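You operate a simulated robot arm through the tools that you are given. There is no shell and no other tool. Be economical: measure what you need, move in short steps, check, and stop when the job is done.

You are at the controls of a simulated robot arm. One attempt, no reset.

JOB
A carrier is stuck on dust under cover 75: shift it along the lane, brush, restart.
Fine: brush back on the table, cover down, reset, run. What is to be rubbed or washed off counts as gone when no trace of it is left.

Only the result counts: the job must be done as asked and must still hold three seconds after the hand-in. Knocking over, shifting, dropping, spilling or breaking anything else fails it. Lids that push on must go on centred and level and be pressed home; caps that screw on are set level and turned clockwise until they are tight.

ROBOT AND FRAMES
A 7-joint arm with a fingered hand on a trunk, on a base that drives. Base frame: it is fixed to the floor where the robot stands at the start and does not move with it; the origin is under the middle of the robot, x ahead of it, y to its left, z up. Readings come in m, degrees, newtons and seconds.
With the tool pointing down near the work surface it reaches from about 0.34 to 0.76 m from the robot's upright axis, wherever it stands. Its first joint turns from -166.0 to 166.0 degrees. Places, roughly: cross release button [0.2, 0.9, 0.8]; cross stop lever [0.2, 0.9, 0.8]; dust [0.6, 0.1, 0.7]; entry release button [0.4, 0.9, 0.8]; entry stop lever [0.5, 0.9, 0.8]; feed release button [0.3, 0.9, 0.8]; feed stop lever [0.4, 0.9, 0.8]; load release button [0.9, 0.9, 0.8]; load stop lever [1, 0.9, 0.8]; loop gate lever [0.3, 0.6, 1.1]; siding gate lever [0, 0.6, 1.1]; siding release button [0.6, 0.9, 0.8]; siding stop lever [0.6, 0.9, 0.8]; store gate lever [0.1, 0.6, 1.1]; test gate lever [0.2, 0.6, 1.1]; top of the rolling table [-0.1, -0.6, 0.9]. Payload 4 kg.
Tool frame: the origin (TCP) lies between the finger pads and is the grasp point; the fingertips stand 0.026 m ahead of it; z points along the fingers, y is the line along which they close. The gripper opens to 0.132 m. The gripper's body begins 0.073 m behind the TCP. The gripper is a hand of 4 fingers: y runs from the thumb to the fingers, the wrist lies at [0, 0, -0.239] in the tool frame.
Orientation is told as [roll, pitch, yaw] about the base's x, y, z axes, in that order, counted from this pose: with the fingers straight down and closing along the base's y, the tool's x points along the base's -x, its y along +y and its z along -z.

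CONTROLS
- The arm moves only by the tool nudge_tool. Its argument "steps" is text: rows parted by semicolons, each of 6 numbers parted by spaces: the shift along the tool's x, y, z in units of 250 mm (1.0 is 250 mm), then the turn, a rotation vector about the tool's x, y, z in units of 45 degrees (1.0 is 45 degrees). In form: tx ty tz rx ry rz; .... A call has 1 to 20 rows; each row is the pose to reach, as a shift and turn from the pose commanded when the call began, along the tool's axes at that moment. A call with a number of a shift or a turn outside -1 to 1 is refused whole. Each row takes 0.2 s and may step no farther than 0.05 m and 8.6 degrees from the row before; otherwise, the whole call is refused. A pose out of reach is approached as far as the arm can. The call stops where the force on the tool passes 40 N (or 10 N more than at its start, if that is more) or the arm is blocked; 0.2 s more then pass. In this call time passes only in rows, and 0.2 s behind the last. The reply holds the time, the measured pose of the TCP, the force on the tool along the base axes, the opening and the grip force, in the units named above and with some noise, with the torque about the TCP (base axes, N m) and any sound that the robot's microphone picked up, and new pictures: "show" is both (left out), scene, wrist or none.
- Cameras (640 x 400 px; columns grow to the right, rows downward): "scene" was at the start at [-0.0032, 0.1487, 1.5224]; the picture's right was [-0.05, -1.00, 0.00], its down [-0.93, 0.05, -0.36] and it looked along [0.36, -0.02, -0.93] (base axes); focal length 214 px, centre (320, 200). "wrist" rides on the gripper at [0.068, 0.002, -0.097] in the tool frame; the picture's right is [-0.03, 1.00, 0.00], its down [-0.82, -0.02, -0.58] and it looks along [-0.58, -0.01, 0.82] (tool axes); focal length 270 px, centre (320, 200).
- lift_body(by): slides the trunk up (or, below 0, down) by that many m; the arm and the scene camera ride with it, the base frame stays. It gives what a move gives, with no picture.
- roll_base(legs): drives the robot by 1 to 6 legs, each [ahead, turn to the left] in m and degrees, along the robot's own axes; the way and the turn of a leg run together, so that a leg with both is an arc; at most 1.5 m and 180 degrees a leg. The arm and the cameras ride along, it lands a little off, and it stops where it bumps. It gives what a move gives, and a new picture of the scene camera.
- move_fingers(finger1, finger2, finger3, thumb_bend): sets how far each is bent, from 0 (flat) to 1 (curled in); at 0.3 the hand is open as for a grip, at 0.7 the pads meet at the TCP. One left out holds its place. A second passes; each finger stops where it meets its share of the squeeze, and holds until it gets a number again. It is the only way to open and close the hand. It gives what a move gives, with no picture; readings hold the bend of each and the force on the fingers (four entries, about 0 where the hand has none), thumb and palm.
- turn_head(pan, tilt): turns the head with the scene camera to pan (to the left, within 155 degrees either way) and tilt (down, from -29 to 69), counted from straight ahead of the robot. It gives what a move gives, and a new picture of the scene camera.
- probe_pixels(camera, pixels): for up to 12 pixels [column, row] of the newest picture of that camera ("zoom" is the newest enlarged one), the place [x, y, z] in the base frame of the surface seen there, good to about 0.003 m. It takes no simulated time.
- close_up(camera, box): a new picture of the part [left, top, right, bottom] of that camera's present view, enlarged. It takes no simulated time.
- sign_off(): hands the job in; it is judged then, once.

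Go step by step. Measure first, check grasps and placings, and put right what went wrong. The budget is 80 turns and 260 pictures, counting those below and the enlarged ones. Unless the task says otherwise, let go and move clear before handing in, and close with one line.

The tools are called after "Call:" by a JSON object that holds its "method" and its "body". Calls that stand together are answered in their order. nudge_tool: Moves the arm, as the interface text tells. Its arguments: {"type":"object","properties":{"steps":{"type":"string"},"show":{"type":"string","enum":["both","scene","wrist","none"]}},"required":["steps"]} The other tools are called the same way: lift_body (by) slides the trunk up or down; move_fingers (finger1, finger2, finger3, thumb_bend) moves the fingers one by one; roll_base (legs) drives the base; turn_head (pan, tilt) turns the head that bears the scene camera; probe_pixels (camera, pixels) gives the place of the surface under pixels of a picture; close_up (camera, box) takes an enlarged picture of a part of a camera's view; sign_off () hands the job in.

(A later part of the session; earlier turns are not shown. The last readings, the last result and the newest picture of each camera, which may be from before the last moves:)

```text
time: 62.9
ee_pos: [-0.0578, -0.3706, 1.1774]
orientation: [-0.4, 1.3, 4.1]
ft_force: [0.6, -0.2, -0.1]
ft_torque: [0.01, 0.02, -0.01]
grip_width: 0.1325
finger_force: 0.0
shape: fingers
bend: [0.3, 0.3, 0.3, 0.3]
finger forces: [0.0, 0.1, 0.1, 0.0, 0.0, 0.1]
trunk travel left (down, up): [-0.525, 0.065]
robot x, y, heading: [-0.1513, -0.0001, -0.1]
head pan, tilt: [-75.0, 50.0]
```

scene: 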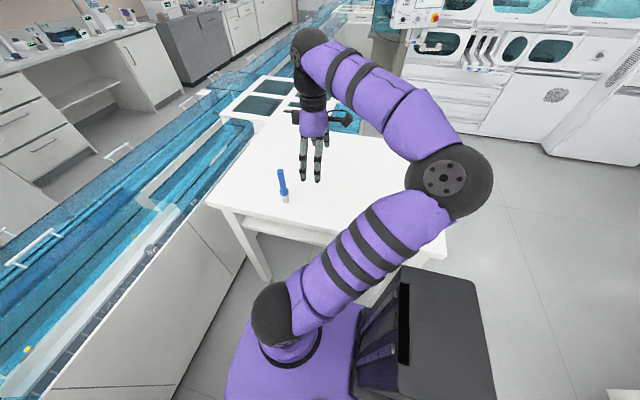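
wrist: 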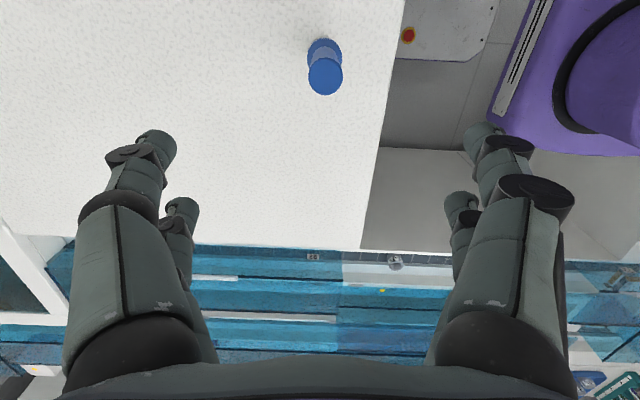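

Call:
{"method": "nudge_tool", "body": {"steps": "-0.15 -0.013 0 0 -0.015 0.045; -0.3 -0.026 0 0 -0.029 0.091; -0.454 -0.039 0 -0.009 -0.029 0.091", "show": "wrist"}}

Call:
{"method": "close_up", "body": {"camera": "scene", "box": [220, 100, 380, 210]}}

Call:
{"method": "close_up", "body": {"camera": "wrist", "box": [240, 100, 400, 300]}}

```text
time: 63.7
ee_pos: [0.0581, -0.3736, 1.1731]
orientation: [0.0, 0.1, 0.1]
ft_force: [0.4, 0.5, 0.3]
ft_torque: [-0.06, 0.03, 0.01]
grip_width: 0.1325
finger_force: 0.0
shape: fingers
bend: [0.3, 0.3, 0.3, 0.3]
finger forces: [0.0, 0.0, 0.1, 0.0, 0.0, 0.1]
trunk travel left (down, up): [-0.525, 0.065]
robot x, y, heading: [-0.1468, -0.0006, -0.1]
head pan, tilt: [-75.0, 50.0]
```

wrist: 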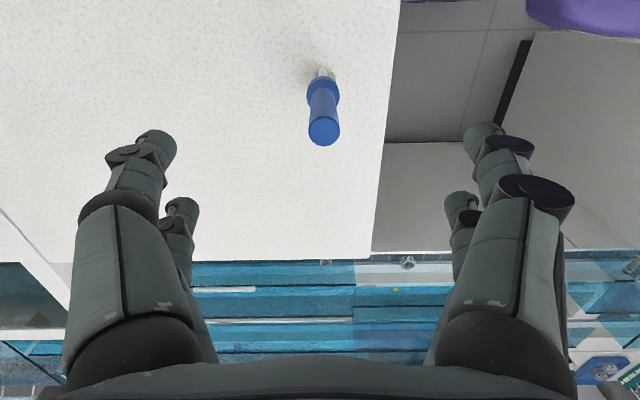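

```text
3.64 times, centred on (300, 155) of scene
```

zoom: 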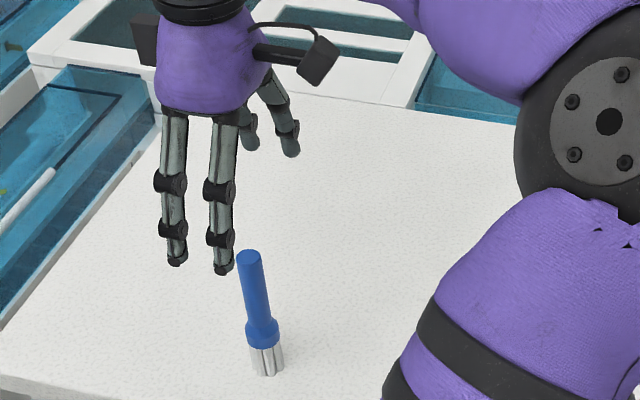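

```text
2.00 times, centred on (320, 200) of wrist
```

zoom: 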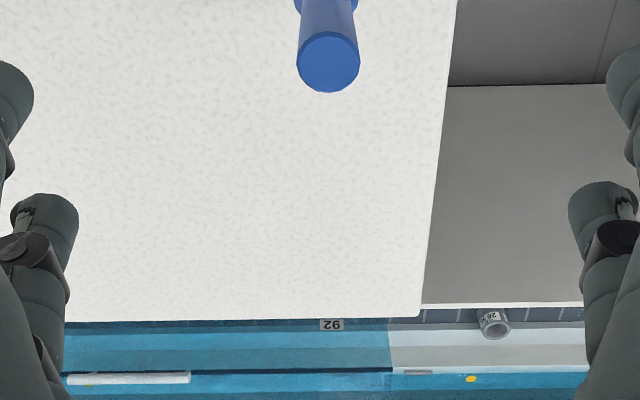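

Call:
{"method": "probe_pixels", "body": {"camera": "zoom", "pixels": [[328, 63], [328, 45], [328, 80], [305, 63], [352, 63]]}}

```text
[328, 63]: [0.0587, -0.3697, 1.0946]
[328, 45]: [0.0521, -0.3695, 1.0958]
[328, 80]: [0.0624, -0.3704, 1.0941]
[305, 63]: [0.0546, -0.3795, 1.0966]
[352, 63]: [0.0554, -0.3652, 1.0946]
```

The TCP is over the brush axis. Descending to TCP z≈1.065 and closing.

Call:
{"method": "nudge_tool", "body": {"steps": "0 0.01 0.15 0 0 0; 0 0.01 0.3 0 0 0; 0 0.01 0.432 0 0 0", "show": "wrist"}}

Call:
{"method": "move_fingers", "body": {"finger1": 0.75, "finger2": 0.75, "finger3": 0.75, "thumb_bend": 0.75}}

Call:
{"method": "close_up", "body": {"camera": "wrist", "box": [200, 80, 440, 300]}}

```text
time: 64.5
ee_pos: [0.0546, -0.3688, 1.0665]
orientation: [0.0, 0.0, 0.2]
ft_force: [0.1, -0.3, 0.2]
ft_torque: [0.02, 0.0, -0.01]
grip_width: 0.1321
finger_force: 0.1
shape: fingers
bend: [0.3, 0.3, 0.3, 0.3]
finger forces: [0.0, 0.0, 0.0, 0.1, 0.1, 0.0]
trunk travel left (down, up): [-0.525, 0.065]
robot x, y, heading: [-0.1498, 0.0033, -0.3]
head pan, tilt: [-75.0, 50.0]
```

wrist: 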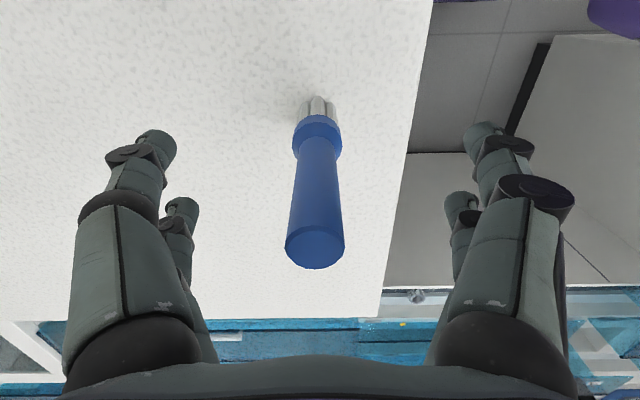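

```text
time: 65.5
ee_pos: [0.0538, -0.369, 1.0673]
orientation: [0.0, 0.0, 0.0]
ft_force: [0.8, -0.4, -0.4]
ft_torque: [-0.01, 0.0, 0.03]
grip_width: 0.0
finger_force: 0.1
shape: fingers
bend: [0.73, 0.73, 0.73, 0.73]
finger forces: [0.0, 0.0, 0.0, 0.0, 0.1, 0.0]
trunk travel left (down, up): [-0.525, 0.065]
robot x, y, heading: [-0.1519, 0.0023, -0.0]
head pan, tilt: [-75.0, 50.0]
```

```text
1.82 times, centred on (320, 190) of wrist
```

zoom: 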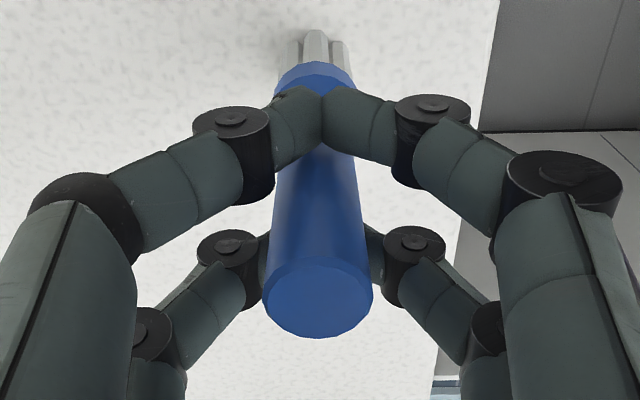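

The handle sits in the gap between the two digit pairs. I'll open, shift 0.0225 m so that one pair straddles it, and close again.

Call:
{"method": "move_fingers", "body": {"finger1": 0.3, "finger2": 0.3, "finger3": 0.3, "thumb_bend": 0.3}}

Call:
{"method": "nudge_tool", "body": {"steps": "-0.045 -0.006 0 0 0 0; -0.088 -0.01 0 0 0 0", "show": "none"}}

Call:
{"method": "move_fingers", "body": {"finger1": 0.75, "finger2": 0.75, "finger3": 0.75, "thumb_bend": 0.75}}

Call:
{"method": "close_up", "body": {"camera": "wrist", "box": [200, 80, 440, 300]}}

```text
time: 66.5
ee_pos: [0.0544, -0.3693, 1.0669]
orientation: [0.0, -0.1, 0.0]
ft_force: [0.0, 1.0, -1.1]
ft_torque: [0.03, 0.01, 0.02]
grip_width: 0.1325
finger_force: 0.1
shape: fingers
bend: [0.3, 0.3, 0.3, 0.3]
finger forces: [0.0, 0.0, 0.1, 0.0, 0.0, 0.1]
trunk travel left (down, up): [-0.525, 0.065]
robot x, y, heading: [-0.1486, -0.0005, -0.2]
head pan, tilt: [-75.0, 50.0]
```

```text
time: 67.1
ee_pos: [0.0776, -0.3727, 1.0666]
orientation: [0.0, 0.0, 0.1]
ft_force: [0.5, 0.4, 0.3]
ft_torque: [-0.01, 0.01, 0.01]
grip_width: 0.1322
finger_force: 0.0
shape: fingers
bend: [0.3, 0.3, 0.3, 0.3]
finger forces: [0.1, 0.1, 0.1, 0.1, 0.0, 0.0]
trunk travel left (down, up): [-0.525, 0.065]
robot x, y, heading: [-0.1501, -0.0002, -0.1]
head pan, tilt: [-75.0, 50.0]
```

```text
time: 68.1
ee_pos: [0.0772, -0.3733, 1.0663]
orientation: [0.0, 0.1, 0.0]
ft_force: [0.0, 0.2, -0.1]
ft_torque: [-0.01, -0.05, 0.0]
grip_width: 0.0167
finger_force: 9.3
shape: fingers
bend: [0.66, 0.73, 0.73, 0.68]
finger forces: [9.4, 0.0, 0.0, 0.0, 9.4, 0.0]
trunk travel left (down, up): [-0.525, 0.065]
robot x, y, heading: [-0.1499, 0.0018, -0.0]
head pan, tilt: [-75.0, 50.0]
```

```text
1.82 times, centred on (320, 190) of wrist
```

zoom: 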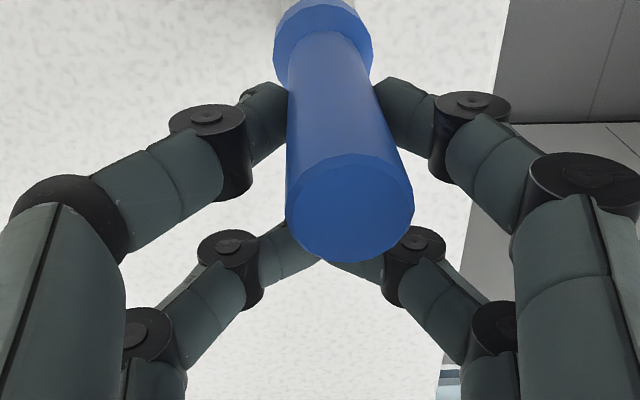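

The pair (finger1/thumb) grips the handle with 9.4 N. Lifting and checking.

Call:
{"method": "nudge_tool", "body": {"steps": "0 0 -0.08 0 0 0; 0 0 -0.2 0 0 0; 0 0 -0.35 0 0 0; 0 0 -0.5 0 0 0", "show": "both"}}

Call:
{"method": "close_up", "body": {"camera": "scene", "box": [220, 60, 420, 210]}}

```text
time: 69.1
ee_pos: [0.078, -0.3709, 1.192]
orientation: [-0.1, 0.0, -0.1]
ft_force: [-0.6, -0.4, -0.5]
ft_torque: [0.01, -0.01, 0.03]
grip_width: 0.0166
finger_force: 9.2
shape: fingers
bend: [0.66, 0.73, 0.73, 0.68]
finger forces: [9.4, 0.0, 0.0, 0.1, 9.4, 0.1]
trunk travel left (down, up): [-0.525, 0.065]
robot x, y, heading: [-0.1523, 0.0009, 0.0]
head pan, tilt: [-75.0, 50.0]
```

scene: 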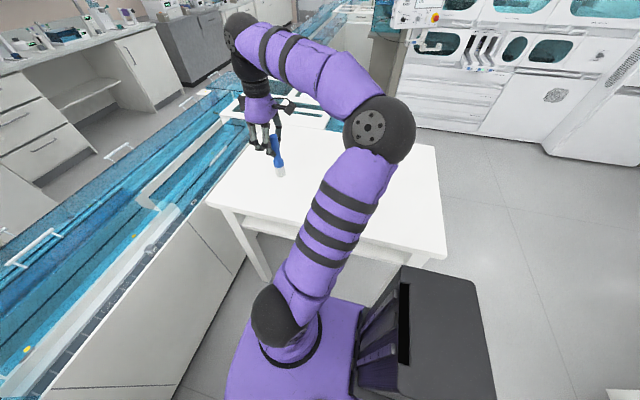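
wrist: 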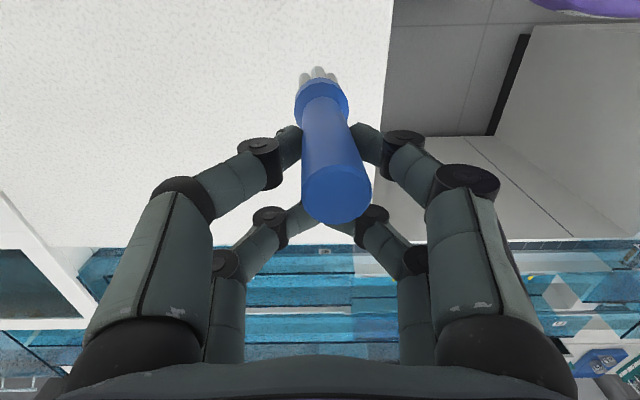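

```text
2.67 times, centred on (320, 135) of scene
```

zoom: 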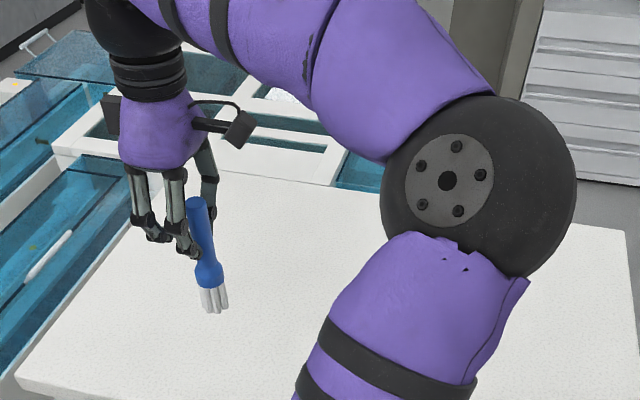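

The brush is held firmly. Driving the base back forward 0.15 m.

Call:
{"method": "roll_base", "body": {"legs": [[0.15, 0]]}}

Call:
{"method": "nudge_tool", "body": {"steps": "-0.115 0.115 0 0 0 0; -0.23 0.23 0 0 0 0; -0.345 0.345 0 0 0 0; -0.46 0.46 0 0 0 0; -0.575 0.575 0 0 0 0; -0.69 0.69 0 0 0 0; -0.8 0.8 0 0 0 0", "show": "none"}}

Call:
{"method": "turn_head", "body": {"pan": 5, "tilt": 60}}

```text
time: 70.5
ee_pos: [0.2317, -0.373, 1.1921]
orientation: [0.1, -0.1, 0.0]
ft_force: [0.1, 0.5, -1.3]
ft_torque: [0.0, -0.04, 0.04]
grip_width: 0.0168
finger_force: 9.8
shape: fingers
bend: [0.66, 0.73, 0.73, 0.68]
finger forces: [9.4, 0.0, 0.0, 0.0, 9.4, 0.0]
trunk travel left (down, up): [-0.525, 0.065]
robot x, y, heading: [0.0023, 0.0025, -0.1]
head pan, tilt: [-75.0, 50.0]
```

scene: 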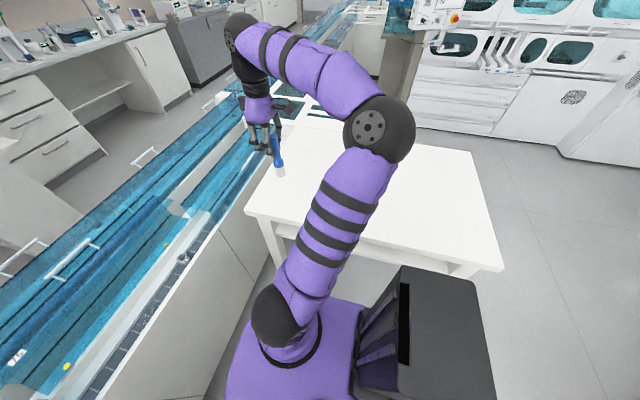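

```text
time: 72.0
ee_pos: [0.4288, -0.1699, 1.1917]
orientation: [0.0, 0.0, 0.0]
ft_force: [0.3, 0.0, -0.7]
ft_torque: [-0.01, -0.04, 0.0]
grip_width: 0.0165
finger_force: 10.0
shape: fingers
bend: [0.66, 0.73, 0.73, 0.68]
finger forces: [9.3, 0.1, 0.0, 0.0, 9.4, 0.1]
trunk travel left (down, up): [-0.525, 0.065]
robot x, y, heading: [0.0045, -0.0003, -0.2]
head pan, tilt: [-75.0, 50.0]
```

```text
time: 73.6
ee_pos: [0.4272, -0.1696, 1.1925]
orientation: [0.0, -0.1, -0.1]
ft_force: [0.2, 0.4, -0.9]
ft_torque: [-0.02, 0.0, -0.03]
grip_width: 0.0168
finger_force: 9.4
shape: fingers
bend: [0.66, 0.73, 0.73, 0.68]
finger forces: [9.3, 0.0, 0.0, 0.0, 9.4, 0.0]
trunk travel left (down, up): [-0.525, 0.065]
robot x, y, heading: [0.0036, -0.0009, -0.2]
head pan, tilt: [5.0, 60.0]
```

scene: 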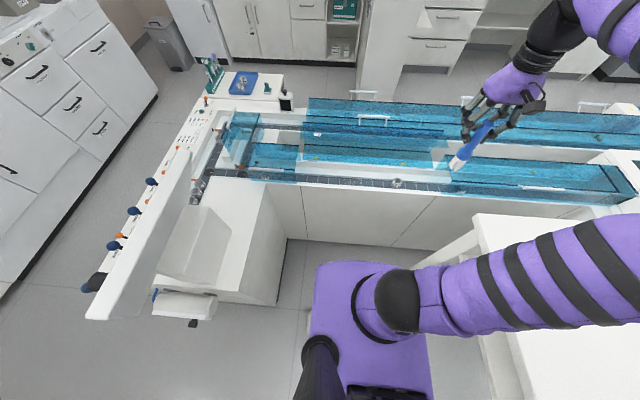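

Call:
{"method": "nudge_tool", "body": {"steps": "-0.09 0.125 0 0 0 0; -0.18 0.25 0 0 0 0; -0.27 0.375 0 0 0 0; -0.36 0.5 0 0 0 0; -0.45 0.625 0 0 0 0; -0.54 0.75 0 0 0 0; -0.63 0.875 0 0 0 0; -0.712 1 0 0 0 0", "show": "none"}}

Call:
{"method": "lift_body", "body": {"by": -0.2}}

Call:
{"method": "nudge_tool", "body": {"steps": "0 0.14 0.03 0 0 0; 0 0.27 0.1 0 0 0; 0 0.27 0.25 0 0 0; 0 0.27 0.4 0 0 0", "show": "both"}}

Call:
{"method": "close_up", "body": {"camera": "scene", "box": [220, 80, 440, 210]}}

```text
time: 75.4
ee_pos: [0.6109, 0.0737, 1.1932]
orientation: [-0.1, -0.1, 0.0]
ft_force: [0.1, -0.2, -1.4]
ft_torque: [0.01, 0.01, 0.01]
grip_width: 0.0162
finger_force: 9.2
shape: fingers
bend: [0.66, 0.73, 0.73, 0.68]
finger forces: [9.2, 0.0, 0.0, 0.0, 9.3, 0.1]
trunk travel left (down, up): [-0.525, 0.065]
robot x, y, heading: [0.0043, -0.0028, -0.2]
head pan, tilt: [5.0, 60.0]
```

```text
time: 77.5
ee_pos: [0.6093, 0.0743, 0.9928]
orientation: [0.0, 0.1, 0.0]
ft_force: [-0.1, -0.3, -1.5]
ft_torque: [0.0, -0.01, -0.02]
grip_width: 0.0163
finger_force: 9.5
shape: fingers
bend: [0.66, 0.73, 0.73, 0.68]
finger forces: [9.3, 0.0, 0.0, 0.0, 9.4, 0.0]
trunk travel left (down, up): [-0.325, 0.265]
robot x, y, heading: [0.0061, -0.0004, -0.2]
head pan, tilt: [5.0, 60.0]
```

```text
time: 78.5
ee_pos: [0.611, 0.1436, 0.8929]
orientation: [0.0, 0.0, 0.0]
ft_force: [0.2, -0.5, -0.4]
ft_torque: [-0.01, 0.0, 0.02]
grip_width: 0.0165
finger_force: 9.5
shape: fingers
bend: [0.66, 0.73, 0.73, 0.68]
finger forces: [9.4, 0.1, 0.0, 0.0, 9.3, 0.1]
trunk travel left (down, up): [-0.325, 0.265]
robot x, y, heading: [0.0053, -0.0024, 0.1]
head pan, tilt: [5.0, 60.0]
```

scene: 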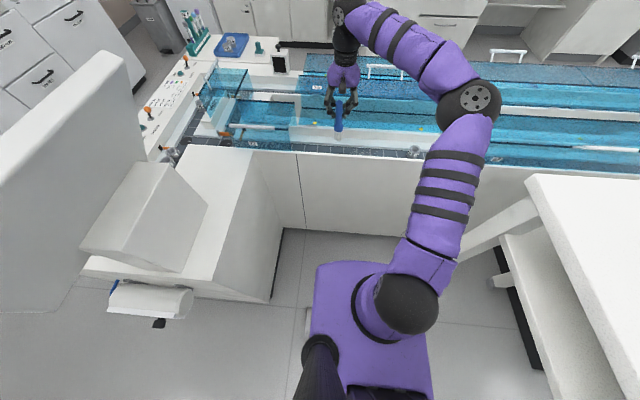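
wrist: 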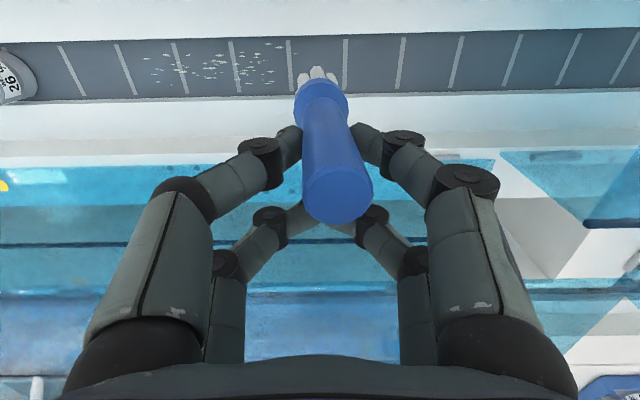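

```text
2.91 times, centred on (330, 145) of scene
```

zoom: 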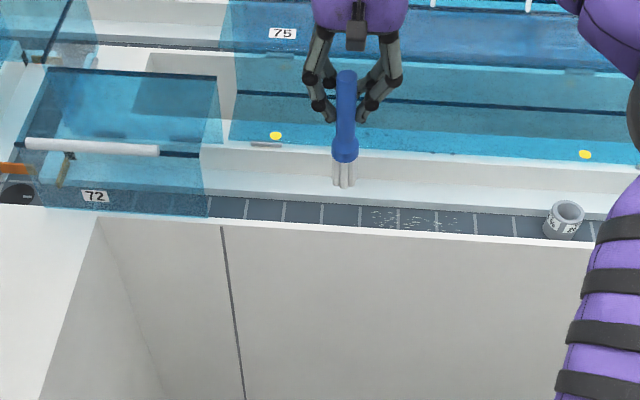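

Call:
{"method": "probe_pixels", "body": {"camera": "wrist", "pixels": [[318, 72], [304, 78], [332, 76], [318, 82], [320, 95], [338, 195]]}}

Call:
{"method": "close_up", "body": {"camera": "wrist", "box": [280, 40, 380, 240]}}

```text
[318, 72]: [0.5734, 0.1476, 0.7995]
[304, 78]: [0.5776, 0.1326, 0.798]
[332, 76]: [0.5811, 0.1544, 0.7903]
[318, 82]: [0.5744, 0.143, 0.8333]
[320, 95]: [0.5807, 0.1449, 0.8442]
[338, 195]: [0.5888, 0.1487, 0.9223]
```

```text
2.00 times, centred on (330, 140) of wrist
```

zoom: 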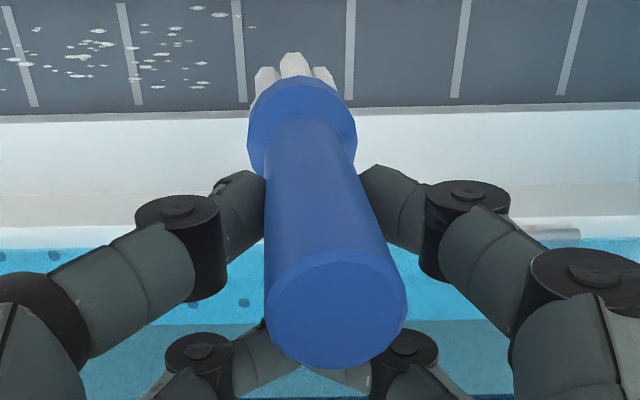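

The brush is centred at (0.588, 0.144), bristle bottom ≈0.775. Lowering to the belt and brushing in three passes.

Call:
{"method": "nudge_tool", "body": {"steps": "0 0 0.12 0 0 0; 0 0 0.238 0 0 0; 0 -0.13 0.238 0 0 0; 0 -0.26 0.238 0 0 0; 0 -0.39 0.238 0 0 0; 0 -0.52 0.238 0 0 0; 0 -0.65 0.238 0 0 0; 0 -0.76 0.238 0 0 0; 0.044 -0.65 0.238 0 0 0; 0.044 -0.52 0.238 0 0 0; 0.044 -0.39 0.238 0 0 0; 0.044 -0.26 0.238 0 0 0; 0.044 -0.13 0.238 0 0 0; 0.044 0 0.238 0 0 0", "show": "both"}}

Call:
{"method": "close_up", "body": {"camera": "scene", "box": [300, 120, 420, 190]}}

Call:
{"method": "close_up", "body": {"camera": "wrist", "box": [0, 20, 340, 240]}}

```text
time: 81.5
ee_pos: [0.5992, 0.1407, 0.8341]
orientation: [-0.1, 0.0, 0.0]
ft_force: [-0.3, -0.6, 2.3]
ft_torque: [-0.11, 0.06, 0.02]
grip_width: 0.0162
finger_force: 11.6
shape: fingers
bend: [0.64, 0.73, 0.73, 0.73]
finger forces: [10.8, 0.0, 0.0, 0.1, 12.5, 0.1]
trunk travel left (down, up): [-0.325, 0.265]
robot x, y, heading: [0.0038, 0.0044, -0.2]
head pan, tilt: [5.0, 60.0]
```

scene: 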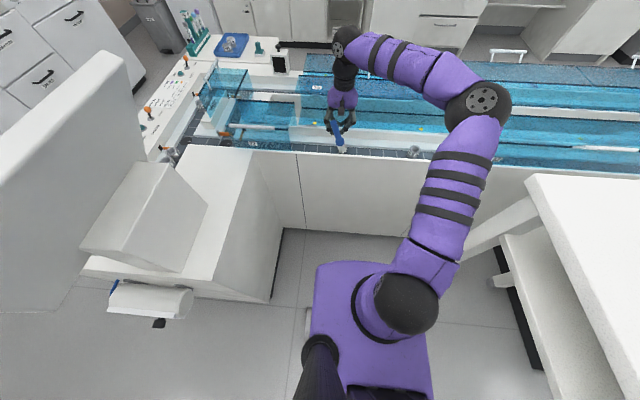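
wrist: 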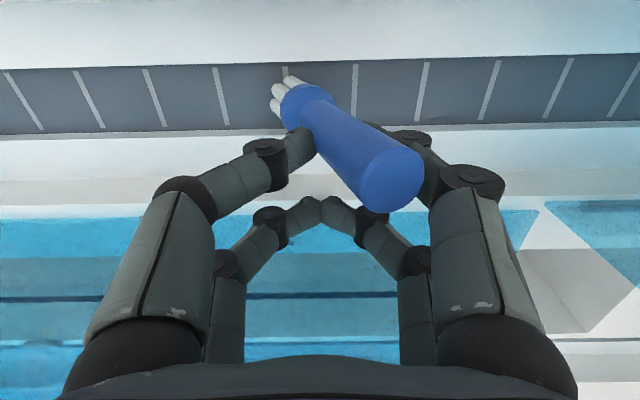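

```text
5.33 times, centred on (360, 155) of scene
```

zoom: 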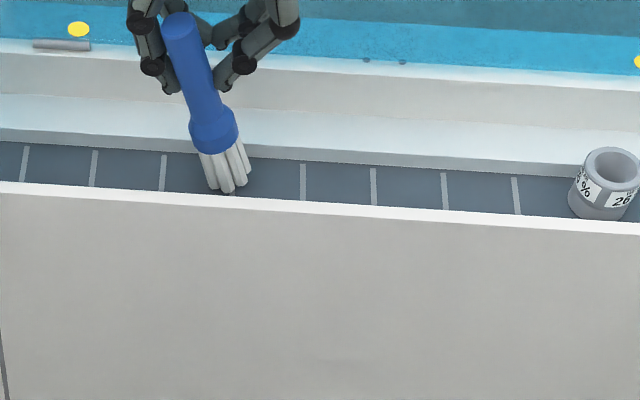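

```text
1.82 times, centred on (170, 130) of wrist
```

zoom: 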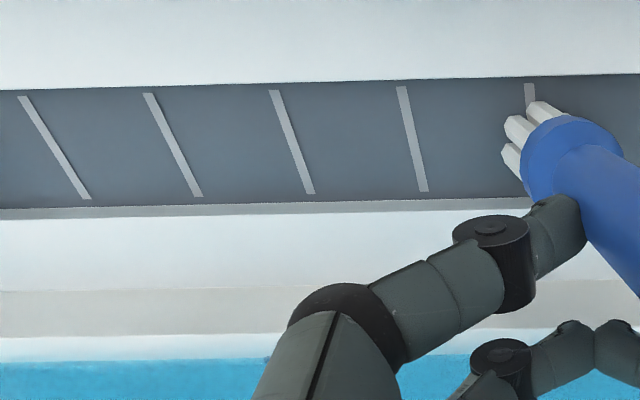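

No dust is visible any more; the brush has tilted in the grip. Lifting and checking both.

Call:
{"method": "nudge_tool", "body": {"steps": "0 0 -0.1 0 0 0; 0 0 -0.24 0 0 0; 0 0.0 -0.4 0 0 0; 0 0.0 -0.56 0 0 0; 0 0.0 -0.72 0 0 0", "show": "both"}}

Call:
{"method": "close_up", "body": {"camera": "scene", "box": [290, 130, 420, 190]}}

Call:
{"method": "close_up", "body": {"camera": "wrist", "box": [80, 0, 400, 130]}}

Call:
{"method": "close_up", "body": {"camera": "scene", "box": [280, 50, 400, 160]}}

```text
time: 82.8
ee_pos: [0.5926, 0.1384, 1.0102]
orientation: [0.0, -0.1, 0.1]
ft_force: [-0.7, -0.5, -0.5]
ft_torque: [-0.01, -0.03, 0.02]
grip_width: 0.0163
finger_force: 9.1
shape: fingers
bend: [0.66, 0.73, 0.73, 0.71]
finger forces: [9.1, 0.1, 0.0, 0.0, 8.9, 0.0]
out of reach, approached as far as the arm can: row 5
trunk travel left (down, up): [-0.325, 0.265]
robot x, y, heading: [0.0085, 0.0003, -0.2]
head pan, tilt: [5.0, 60.0]
```

scene: 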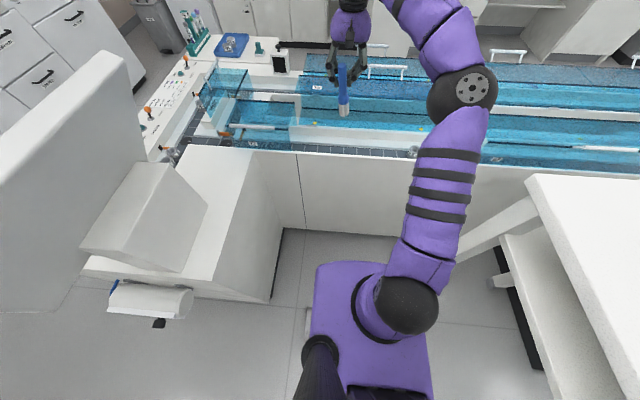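
wrist: 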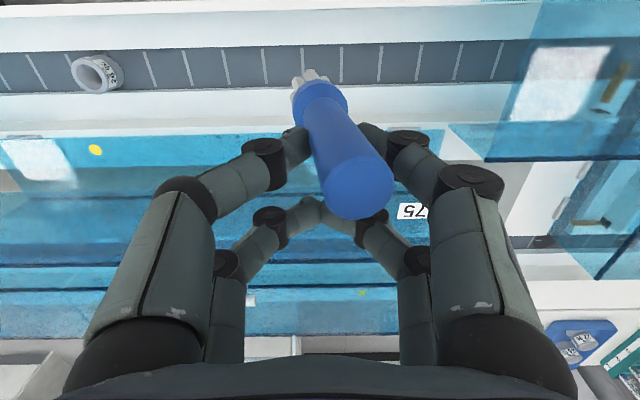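

```text
4.92 times, centred on (355, 160) of scene
```

zoom: 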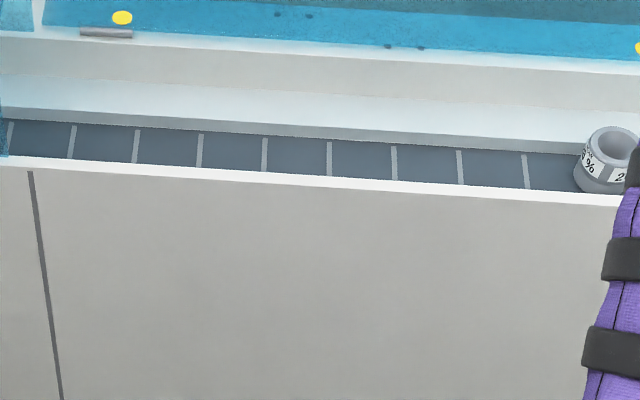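

```text
2.00 times, centred on (240, 65) of wrist
```

zoom: 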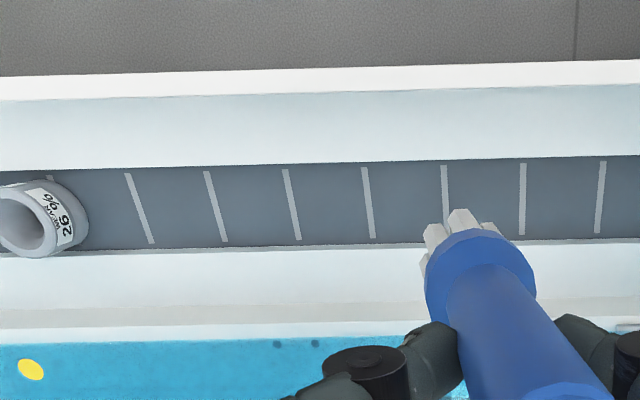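

```text
3.64 times, centred on (340, 105) of scene
```

zoom: 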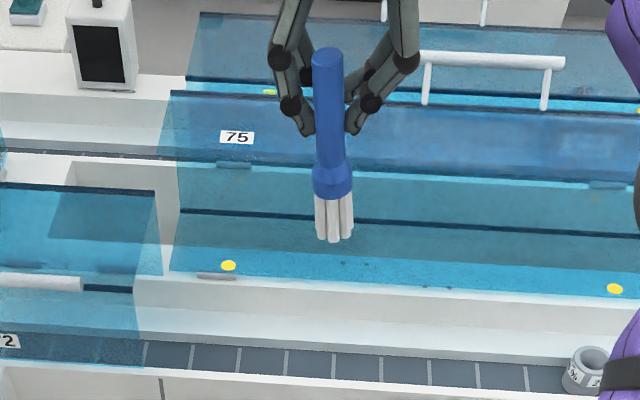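

The belt is spotless over the whole patch. Bringing the brush back to the table at about (0.17, −0.42).

Call:
{"method": "lift_body", "body": {"by": 0.2}}

Call:
{"method": "nudge_tool", "body": {"steps": "0.08 -0.125 0 0 0 0; 0.16 -0.25 0 0 0 0; 0.24 -0.375 0 0 0 0; 0.32 -0.5 0 0 0 0; 0.4 -0.625 0 0 0 0; 0.48 -0.75 0 0 0 0; 0.56 -0.875 0 0 0 0; 0.64 -1 0 0 0 0", "show": "none"}}

Call:
{"method": "nudge_tool", "body": {"steps": "0.07 -0.143 0 0 0 0; 0.14 -0.286 0 0 0 0; 0.21 -0.429 0 0 0 0; 0.28 -0.572 0 0 0 0; 0.35 -0.715 0 0 0 0; 0.42 -0.858 0 0 0 0; 0.48 -1 0 0 0 0; 0.62 -1 0 0 0 0; 0.76 -1 0 0 0 0; 0.9 -1 0 0 0 0", "show": "none"}}

Call:
{"method": "turn_head", "body": {"pan": -70, "tilt": 50}}

Call:
{"method": "close_up", "body": {"camera": "wrist", "box": [200, 20, 440, 240]}}

```text
time: 84.9
ee_pos: [0.5933, 0.1388, 1.2083]
orientation: [0.0, 0.0, 0.0]
ft_force: [-0.2, 0.6, -1.1]
ft_torque: [0.01, -0.04, -0.02]
grip_width: 0.0163
finger_force: 9.1
shape: fingers
bend: [0.66, 0.73, 0.73, 0.71]
finger forces: [9.1, 0.1, 0.1, 0.1, 8.9, 0.0]
trunk travel left (down, up): [-0.525, 0.065]
robot x, y, heading: [0.0024, 0.0001, -0.4]
head pan, tilt: [5.0, 60.0]
```

```text
time: 86.7
ee_pos: [0.4353, -0.111, 1.212]
orientation: [0.0, -0.1, 0.0]
ft_force: [0.0, 0.4, -1.1]
ft_torque: [0.0, -0.02, -0.03]
grip_width: 0.0162
finger_force: 9.1
shape: fingers
bend: [0.66, 0.73, 0.73, 0.71]
finger forces: [9.0, 0.1, 0.1, 0.0, 8.9, 0.0]
trunk travel left (down, up): [-0.525, 0.065]
robot x, y, heading: [0.0025, 0.0011, -0.2]
head pan, tilt: [5.0, 60.0]
```

```text
time: 88.9
ee_pos: [0.2098, -0.3606, 1.2099]
orientation: [0.1, 0.0, 0.0]
ft_force: [0.0, 0.6, -0.7]
ft_torque: [-0.02, -0.01, -0.04]
grip_width: 0.0162
finger_force: 9.1
shape: fingers
bend: [0.66, 0.73, 0.73, 0.71]
finger forces: [9.0, 0.1, 0.0, 0.0, 8.9, 0.0]
trunk travel left (down, up): [-0.525, 0.065]
robot x, y, heading: [0.0043, 0.0005, -0.1]
head pan, tilt: [5.0, 60.0]
```

```text
time: 90.4
ee_pos: [0.2104, -0.3627, 1.2109]
orientation: [0.0, 0.0, 0.0]
ft_force: [-0.3, 0.0, -0.3]
ft_torque: [0.03, 0.0, 0.03]
grip_width: 0.0159
finger_force: 8.9
shape: fingers
bend: [0.66, 0.73, 0.73, 0.71]
finger forces: [8.9, 0.0, 0.1, 0.0, 8.9, 0.0]
trunk travel left (down, up): [-0.525, 0.065]
robot x, y, heading: [0.003, 0.0008, 0.2]
head pan, tilt: [-70.0, 50.0]
```

scene: 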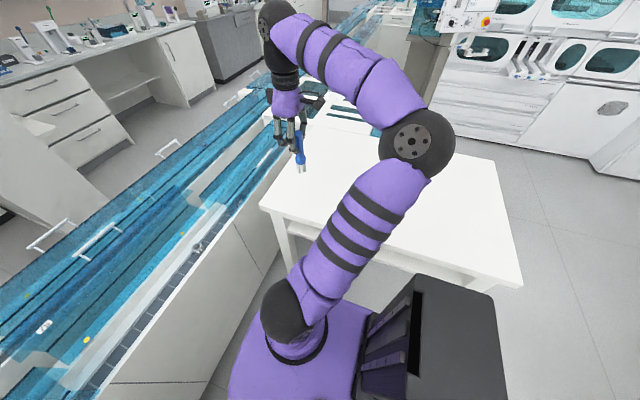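

```text
1.82 times, centred on (320, 130) of wrist
```

zoom: 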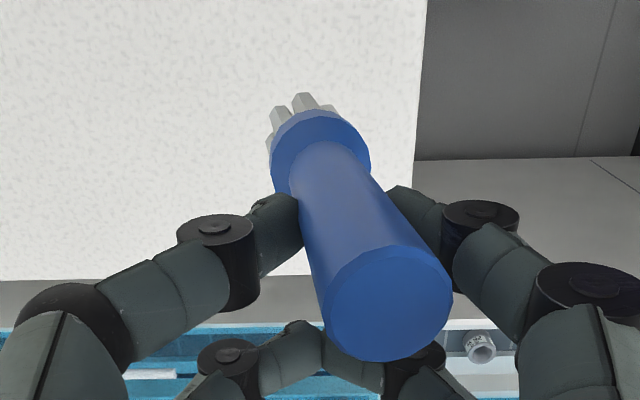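

Call:
{"method": "probe_pixels", "body": {"camera": "zoom", "pixels": [[387, 302], [322, 150], [328, 160], [350, 220], [303, 105], [275, 120], [330, 110], [330, 300], [445, 300]]}}

Call:
{"method": "nudge_tool", "body": {"steps": "0.05 -0.12 0 0 0 0; 0.08 -0.28 0.1 0 0 0", "show": "none"}}

Call:
{"method": "close_up", "body": {"camera": "scene", "box": [220, 80, 380, 190]}}

```text
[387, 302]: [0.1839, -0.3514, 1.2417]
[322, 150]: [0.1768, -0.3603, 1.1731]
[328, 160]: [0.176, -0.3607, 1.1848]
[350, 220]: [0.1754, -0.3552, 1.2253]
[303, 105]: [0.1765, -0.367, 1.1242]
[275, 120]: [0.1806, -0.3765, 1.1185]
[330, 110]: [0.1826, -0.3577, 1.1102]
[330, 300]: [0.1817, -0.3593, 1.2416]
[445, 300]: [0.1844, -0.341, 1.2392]
```

```text
time: 91.0
ee_pos: [0.1869, -0.4329, 1.1857]
orientation: [0.1, 0.0, 0.0]
ft_force: [-1.0, -0.4, -1.2]
ft_torque: [0.03, -0.01, -0.01]
grip_width: 0.016
finger_force: 9.0
shape: fingers
bend: [0.66, 0.73, 0.73, 0.71]
finger forces: [9.0, 0.1, 0.0, 0.0, 8.8, 0.0]
trunk travel left (down, up): [-0.525, 0.065]
robot x, y, heading: [0.0031, 0.0021, -0.2]
head pan, tilt: [-70.0, 50.0]
```

```text
3.64 times, centred on (300, 135) of scene
```

zoom: 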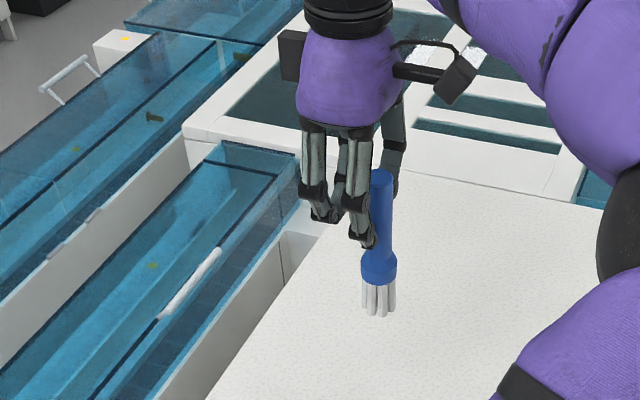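

The brush leans ~7° about x; I'll counter-tilt the hand by that and set it down.

Call:
{"method": "nudge_tool", "body": {"steps": "0 0 0.08 -0.08 0 0; 0 0 0.2 -0.162 0 0; 0 0 0.32 -0.162 0 0; 0 0 0.42 -0.162 0 0; 0 0 0.47 -0.162 0 0", "show": "wrist"}}

Call:
{"method": "close_up", "body": {"camera": "scene", "box": [260, 100, 360, 190]}}

Call:
{"method": "probe_pixels", "body": {"camera": "zoom", "pixels": [[320, 330], [400, 340], [320, 300], [320, 340]]}}

```text
time: 92.2
ee_pos: [0.1874, -0.4308, 1.0652]
orientation: [7.3, 0.0, 0.1]
ft_force: [0.1, 0.2, -1.5]
ft_torque: [0.04, 0.01, -0.02]
grip_width: 0.016
finger_force: 8.7
shape: fingers
bend: [0.66, 0.73, 0.73, 0.71]
finger forces: [8.9, 0.0, 0.1, 0.1, 8.9, 0.0]
trunk travel left (down, up): [-0.525, 0.065]
robot x, y, heading: [0.0066, 0.0001, 0.1]
head pan, tilt: [-70.0, 50.0]
```

wrist: 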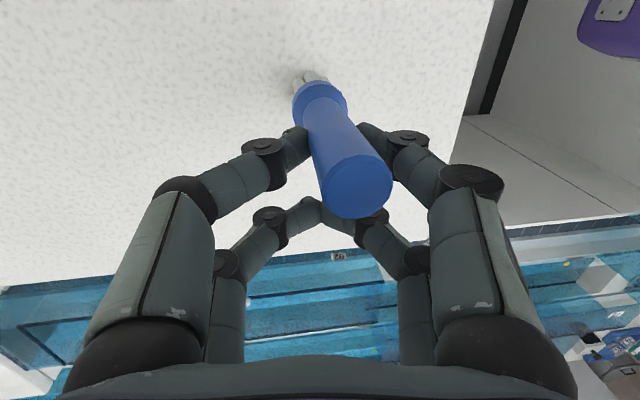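

```text
4.44 times, centred on (310, 145) of scene
```

zoom: 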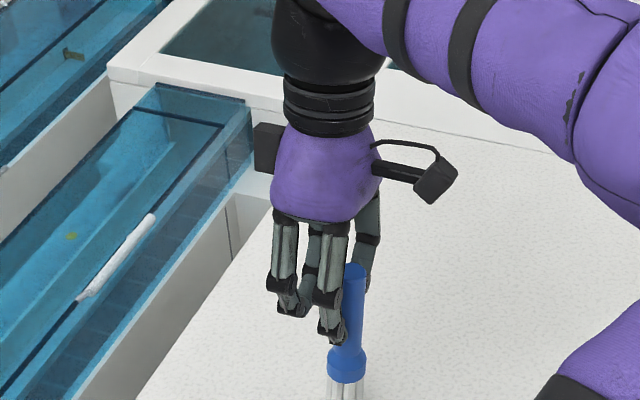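

```text
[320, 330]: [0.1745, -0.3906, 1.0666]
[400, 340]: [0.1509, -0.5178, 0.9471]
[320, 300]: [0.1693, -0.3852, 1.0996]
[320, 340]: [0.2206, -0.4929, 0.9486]
```

Call:
{"method": "nudge_tool", "body": {"steps": "0 0 0.008 0 0 0; 0 0 0.016 0 0 0", "show": "none"}}

Call:
{"method": "close_up", "body": {"camera": "scene", "box": [280, 150, 340, 210]}}

```text
time: 92.8
ee_pos: [0.1877, -0.4316, 1.0618]
orientation: [7.2, -0.1, 0.1]
ft_force: [0.9, -0.4, 8.4]
ft_torque: [0.07, 0.12, 0.0]
grip_width: 0.0155
finger_force: 11.4
shape: fingers
bend: [0.66, 0.73, 0.73, 0.71]
finger forces: [10.9, 0.0, 0.0, 0.1, 11.2, 0.0]
trunk travel left (down, up): [-0.525, 0.065]
robot x, y, heading: [0.004, 0.0019, -0.3]
head pan, tilt: [-70.0, 50.0]
```

```text
6.67 times, centred on (310, 180) of scene
```

zoom: 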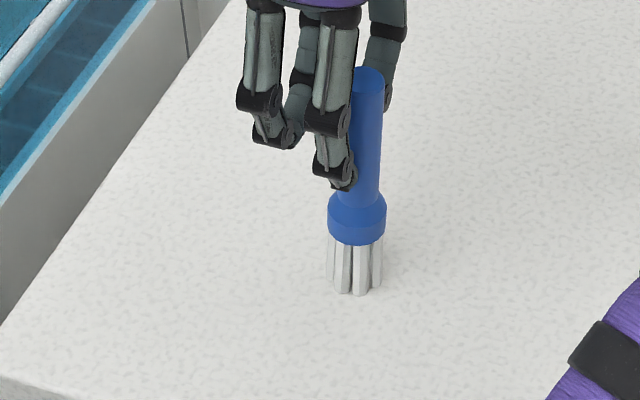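

It stands on the table. Releasing.

Call:
{"method": "move_fingers", "body": {"finger1": 0.5, "thumb_bend": 0.5}}

Call:
{"method": "move_fingers", "body": {"finger1": 0.3, "finger2": 0.3, "finger3": 0.3, "thumb_bend": 0.3}}

Call:
{"method": "nudge_tool", "body": {"steps": "0 0 -0.1 0.05 0 0; 0 0 -0.28 0.1 0 0; 0 0 -0.46 0.16 0 0; 0 0 -0.62 0.16 0 0", "show": "both"}}

```text
time: 93.8
ee_pos: [0.1892, -0.4321, 1.0602]
orientation: [7.3, 0.0, 0.0]
ft_force: [-0.7, 0.2, 0.2]
ft_torque: [0.02, 0.0, -0.01]
grip_width: 0.0653
finger_force: 0.1
shape: fingers
bend: [0.5, 0.73, 0.73, 0.5]
finger forces: [0.1, 0.0, 0.0, 0.1, 0.0, 0.0]
trunk travel left (down, up): [-0.525, 0.065]
robot x, y, heading: [0.0062, -0.003, -0.0]
head pan, tilt: [-70.0, 50.0]
```

```text
time: 94.8
ee_pos: [0.1882, -0.4314, 1.0616]
orientation: [7.3, 0.0, 0.0]
ft_force: [0.0, 0.4, 0.6]
ft_torque: [0.03, -0.02, -0.02]
grip_width: 0.132
finger_force: 0.1
shape: fingers
bend: [0.3, 0.3, 0.3, 0.3]
finger forces: [0.0, 0.1, 0.0, 0.1, 0.0, 0.0]
trunk travel left (down, up): [-0.525, 0.065]
robot x, y, heading: [0.0064, -0.0044, -0.3]
head pan, tilt: [-70.0, 50.0]
```

```text
time: 95.8
ee_pos: [0.1889, -0.4523, 1.2184]
orientation: [0.1, -0.1, 0.2]
ft_force: [1.1, 0.7, 0.1]
ft_torque: [0.03, 0.0, -0.01]
grip_width: 0.1325
finger_force: 0.0
shape: fingers
bend: [0.3, 0.3, 0.3, 0.3]
finger forces: [0.0, 0.0, 0.1, 0.0, 0.1, 0.0]
trunk travel left (down, up): [-0.525, 0.065]
robot x, y, heading: [0.0025, 0.0023, -0.1]
head pan, tilt: [-70.0, 50.0]
```

scene: 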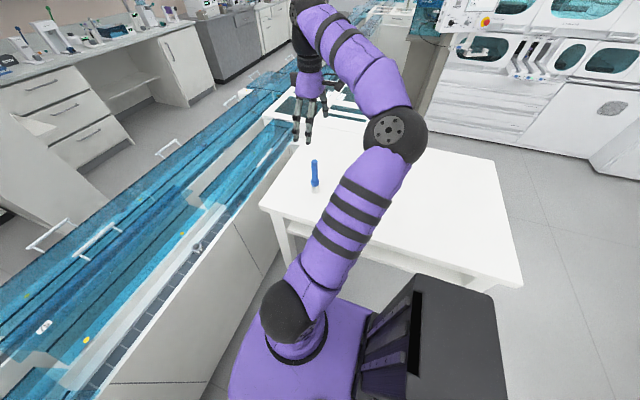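
wrist: 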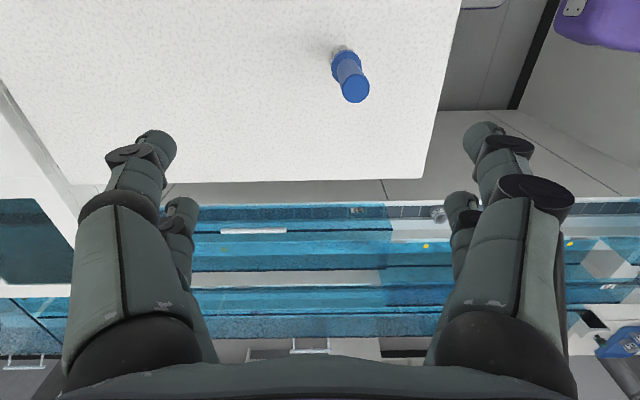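

The brush stands upright on the table, released. To close the cover I need to hook its bar near x≈0.80, so I'll drive forward 0.12 m and swing the hand over the lane, then measure.

Call:
{"method": "roll_base", "body": {"legs": [[0.12, 0]]}}

Call:
{"method": "nudge_tool", "body": {"steps": "-0.075 0.125 0 0 0 -0.125; -0.15 0.25 0 0 0 -0.25; -0.225 0.375 0 0 0 -0.375; -0.3 0.5 0 0 0 -0.5; -0.375 0.625 0 0 0 -0.625; -0.45 0.75 0 0 0 -0.75; -0.525 0.875 0 0 0 -0.875; -0.6 1 0 0 0 -1", "show": "none"}}

Call:
{"method": "nudge_tool", "body": {"steps": "-0.124 0.043 0 0 0 -0.143; -0.248 0.086 0 0 0 -0.286; -0.372 0.129 0 0 0 -0.429; -0.496 0.172 0 0 0 -0.571; -0.62 0.215 0 0 0 -0.714; -0.744 0.258 0 0 0 -0.857; -0.868 0.303 0 0 0 -1", "show": "wrist"}}

Call:
{"method": "turn_head", "body": {"pan": 10, "tilt": 60}}

```text
time: 97.0
ee_pos: [0.3119, -0.4537, 1.2175]
orientation: [0.1, 0.0, -0.1]
ft_force: [0.2, -0.7, -0.2]
ft_torque: [-0.01, 0.02, -0.04]
grip_width: 0.1326
finger_force: 0.1
shape: fingers
bend: [0.3, 0.3, 0.3, 0.3]
finger forces: [0.1, 0.0, 0.0, 0.0, 0.0, 0.0]
trunk travel left (down, up): [-0.525, 0.065]
robot x, y, heading: [0.1287, -0.0027, -0.2]
head pan, tilt: [-70.0, 50.0]
```

scene: 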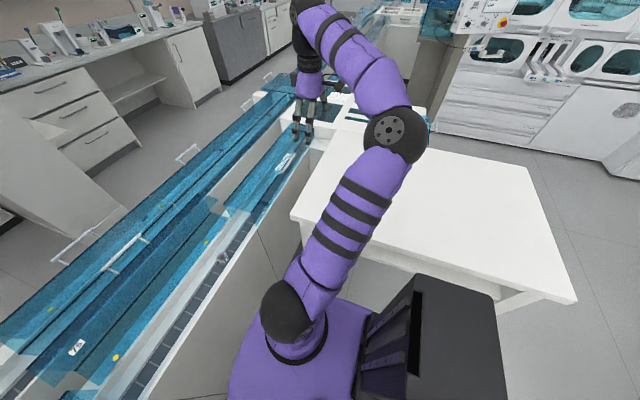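

```text
time: 98.8
ee_pos: [0.4641, -0.2019, 1.2162]
orientation: [0.1, -0.1, 45.0]
ft_force: [-0.2, 0.3, 0.0]
ft_torque: [0.02, -0.03, -0.02]
grip_width: 0.1324
finger_force: 0.0
shape: fingers
bend: [0.3, 0.3, 0.3, 0.3]
finger forces: [0.1, 0.0, 0.0, 0.0, 0.0, 0.1]
trunk travel left (down, up): [-0.525, 0.065]
robot x, y, heading: [0.1296, -0.0044, -0.4]
head pan, tilt: [-70.0, 50.0]
```

```text
time: 100.4
ee_pos: [0.563, 0.0051, 1.2169]
orientation: [0.1, -0.1, 89.9]
ft_force: [-0.1, -0.3, 0.4]
ft_torque: [-0.01, -0.03, -0.02]
grip_width: 0.1322
finger_force: 0.1
shape: fingers
bend: [0.3, 0.3, 0.3, 0.3]
finger forces: [0.0, 0.1, 0.0, 0.0, 0.0, 0.1]
trunk travel left (down, up): [-0.525, 0.065]
robot x, y, heading: [0.1257, -0.0001, -0.5]
head pan, tilt: [-70.0, 50.0]
```

wrist: 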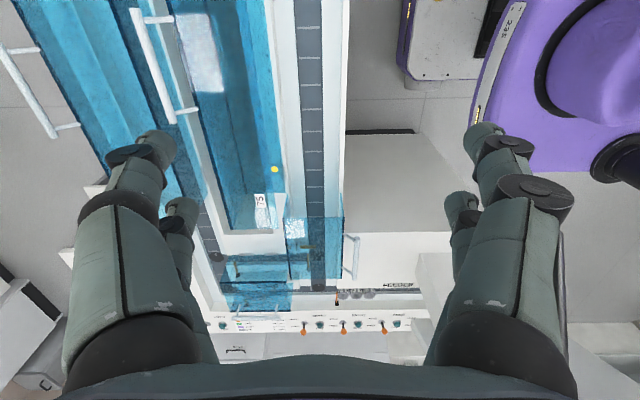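

```text
time: 102.0
ee_pos: [0.5634, 0.0045, 1.217]
orientation: [0.0, -0.1, 89.9]
ft_force: [0.1, 0.2, -0.2]
ft_torque: [0.0, 0.0, 0.01]
grip_width: 0.1324
finger_force: 0.1
shape: fingers
bend: [0.3, 0.3, 0.3, 0.3]
finger forces: [0.0, 0.0, 0.1, 0.0, 0.0, 0.0]
trunk travel left (down, up): [-0.525, 0.065]
robot x, y, heading: [0.1272, 0.0014, -0.2]
head pan, tilt: [10.0, 60.0]
```

scene: 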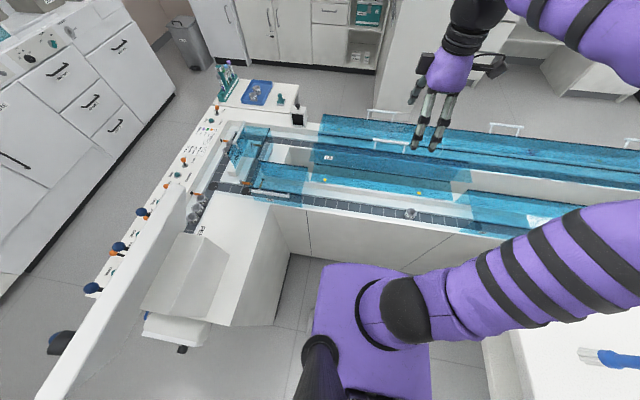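

Call:
{"method": "probe_pixels", "body": {"camera": "wrist", "pixels": [[140, 25], [155, 75], [170, 115], [258, 205], [270, 100], [195, 100], [188, 111]]}}

Call:
{"method": "close_up", "body": {"camera": "scene", "box": [290, 90, 500, 220]}}

Call:
{"method": "probe_pixels", "body": {"camera": "zoom", "pixels": [[320, 157], [118, 207], [255, 165], [300, 210], [300, 187], [300, 235], [200, 285]]}}

```text
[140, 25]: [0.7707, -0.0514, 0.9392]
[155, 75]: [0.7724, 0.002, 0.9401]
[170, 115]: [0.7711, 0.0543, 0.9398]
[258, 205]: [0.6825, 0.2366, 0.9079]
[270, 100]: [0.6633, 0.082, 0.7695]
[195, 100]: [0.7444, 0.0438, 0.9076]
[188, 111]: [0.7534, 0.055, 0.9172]
```

```text
3.05 times, centred on (395, 155) of scene
```

zoom: 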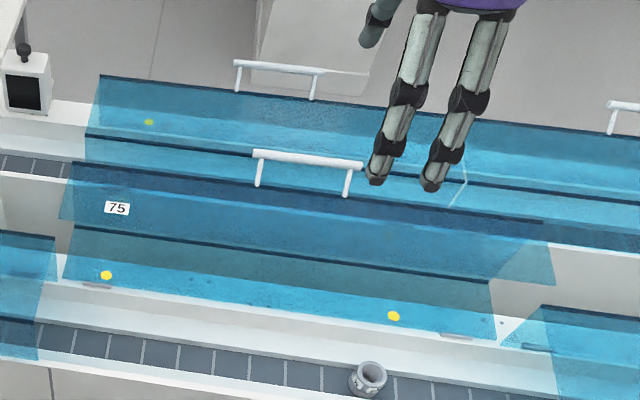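

```text
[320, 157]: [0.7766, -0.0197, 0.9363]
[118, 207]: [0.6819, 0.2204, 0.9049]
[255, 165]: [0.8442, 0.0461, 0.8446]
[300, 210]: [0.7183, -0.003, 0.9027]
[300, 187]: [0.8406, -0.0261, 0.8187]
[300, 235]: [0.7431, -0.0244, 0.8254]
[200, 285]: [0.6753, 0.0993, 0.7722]
```

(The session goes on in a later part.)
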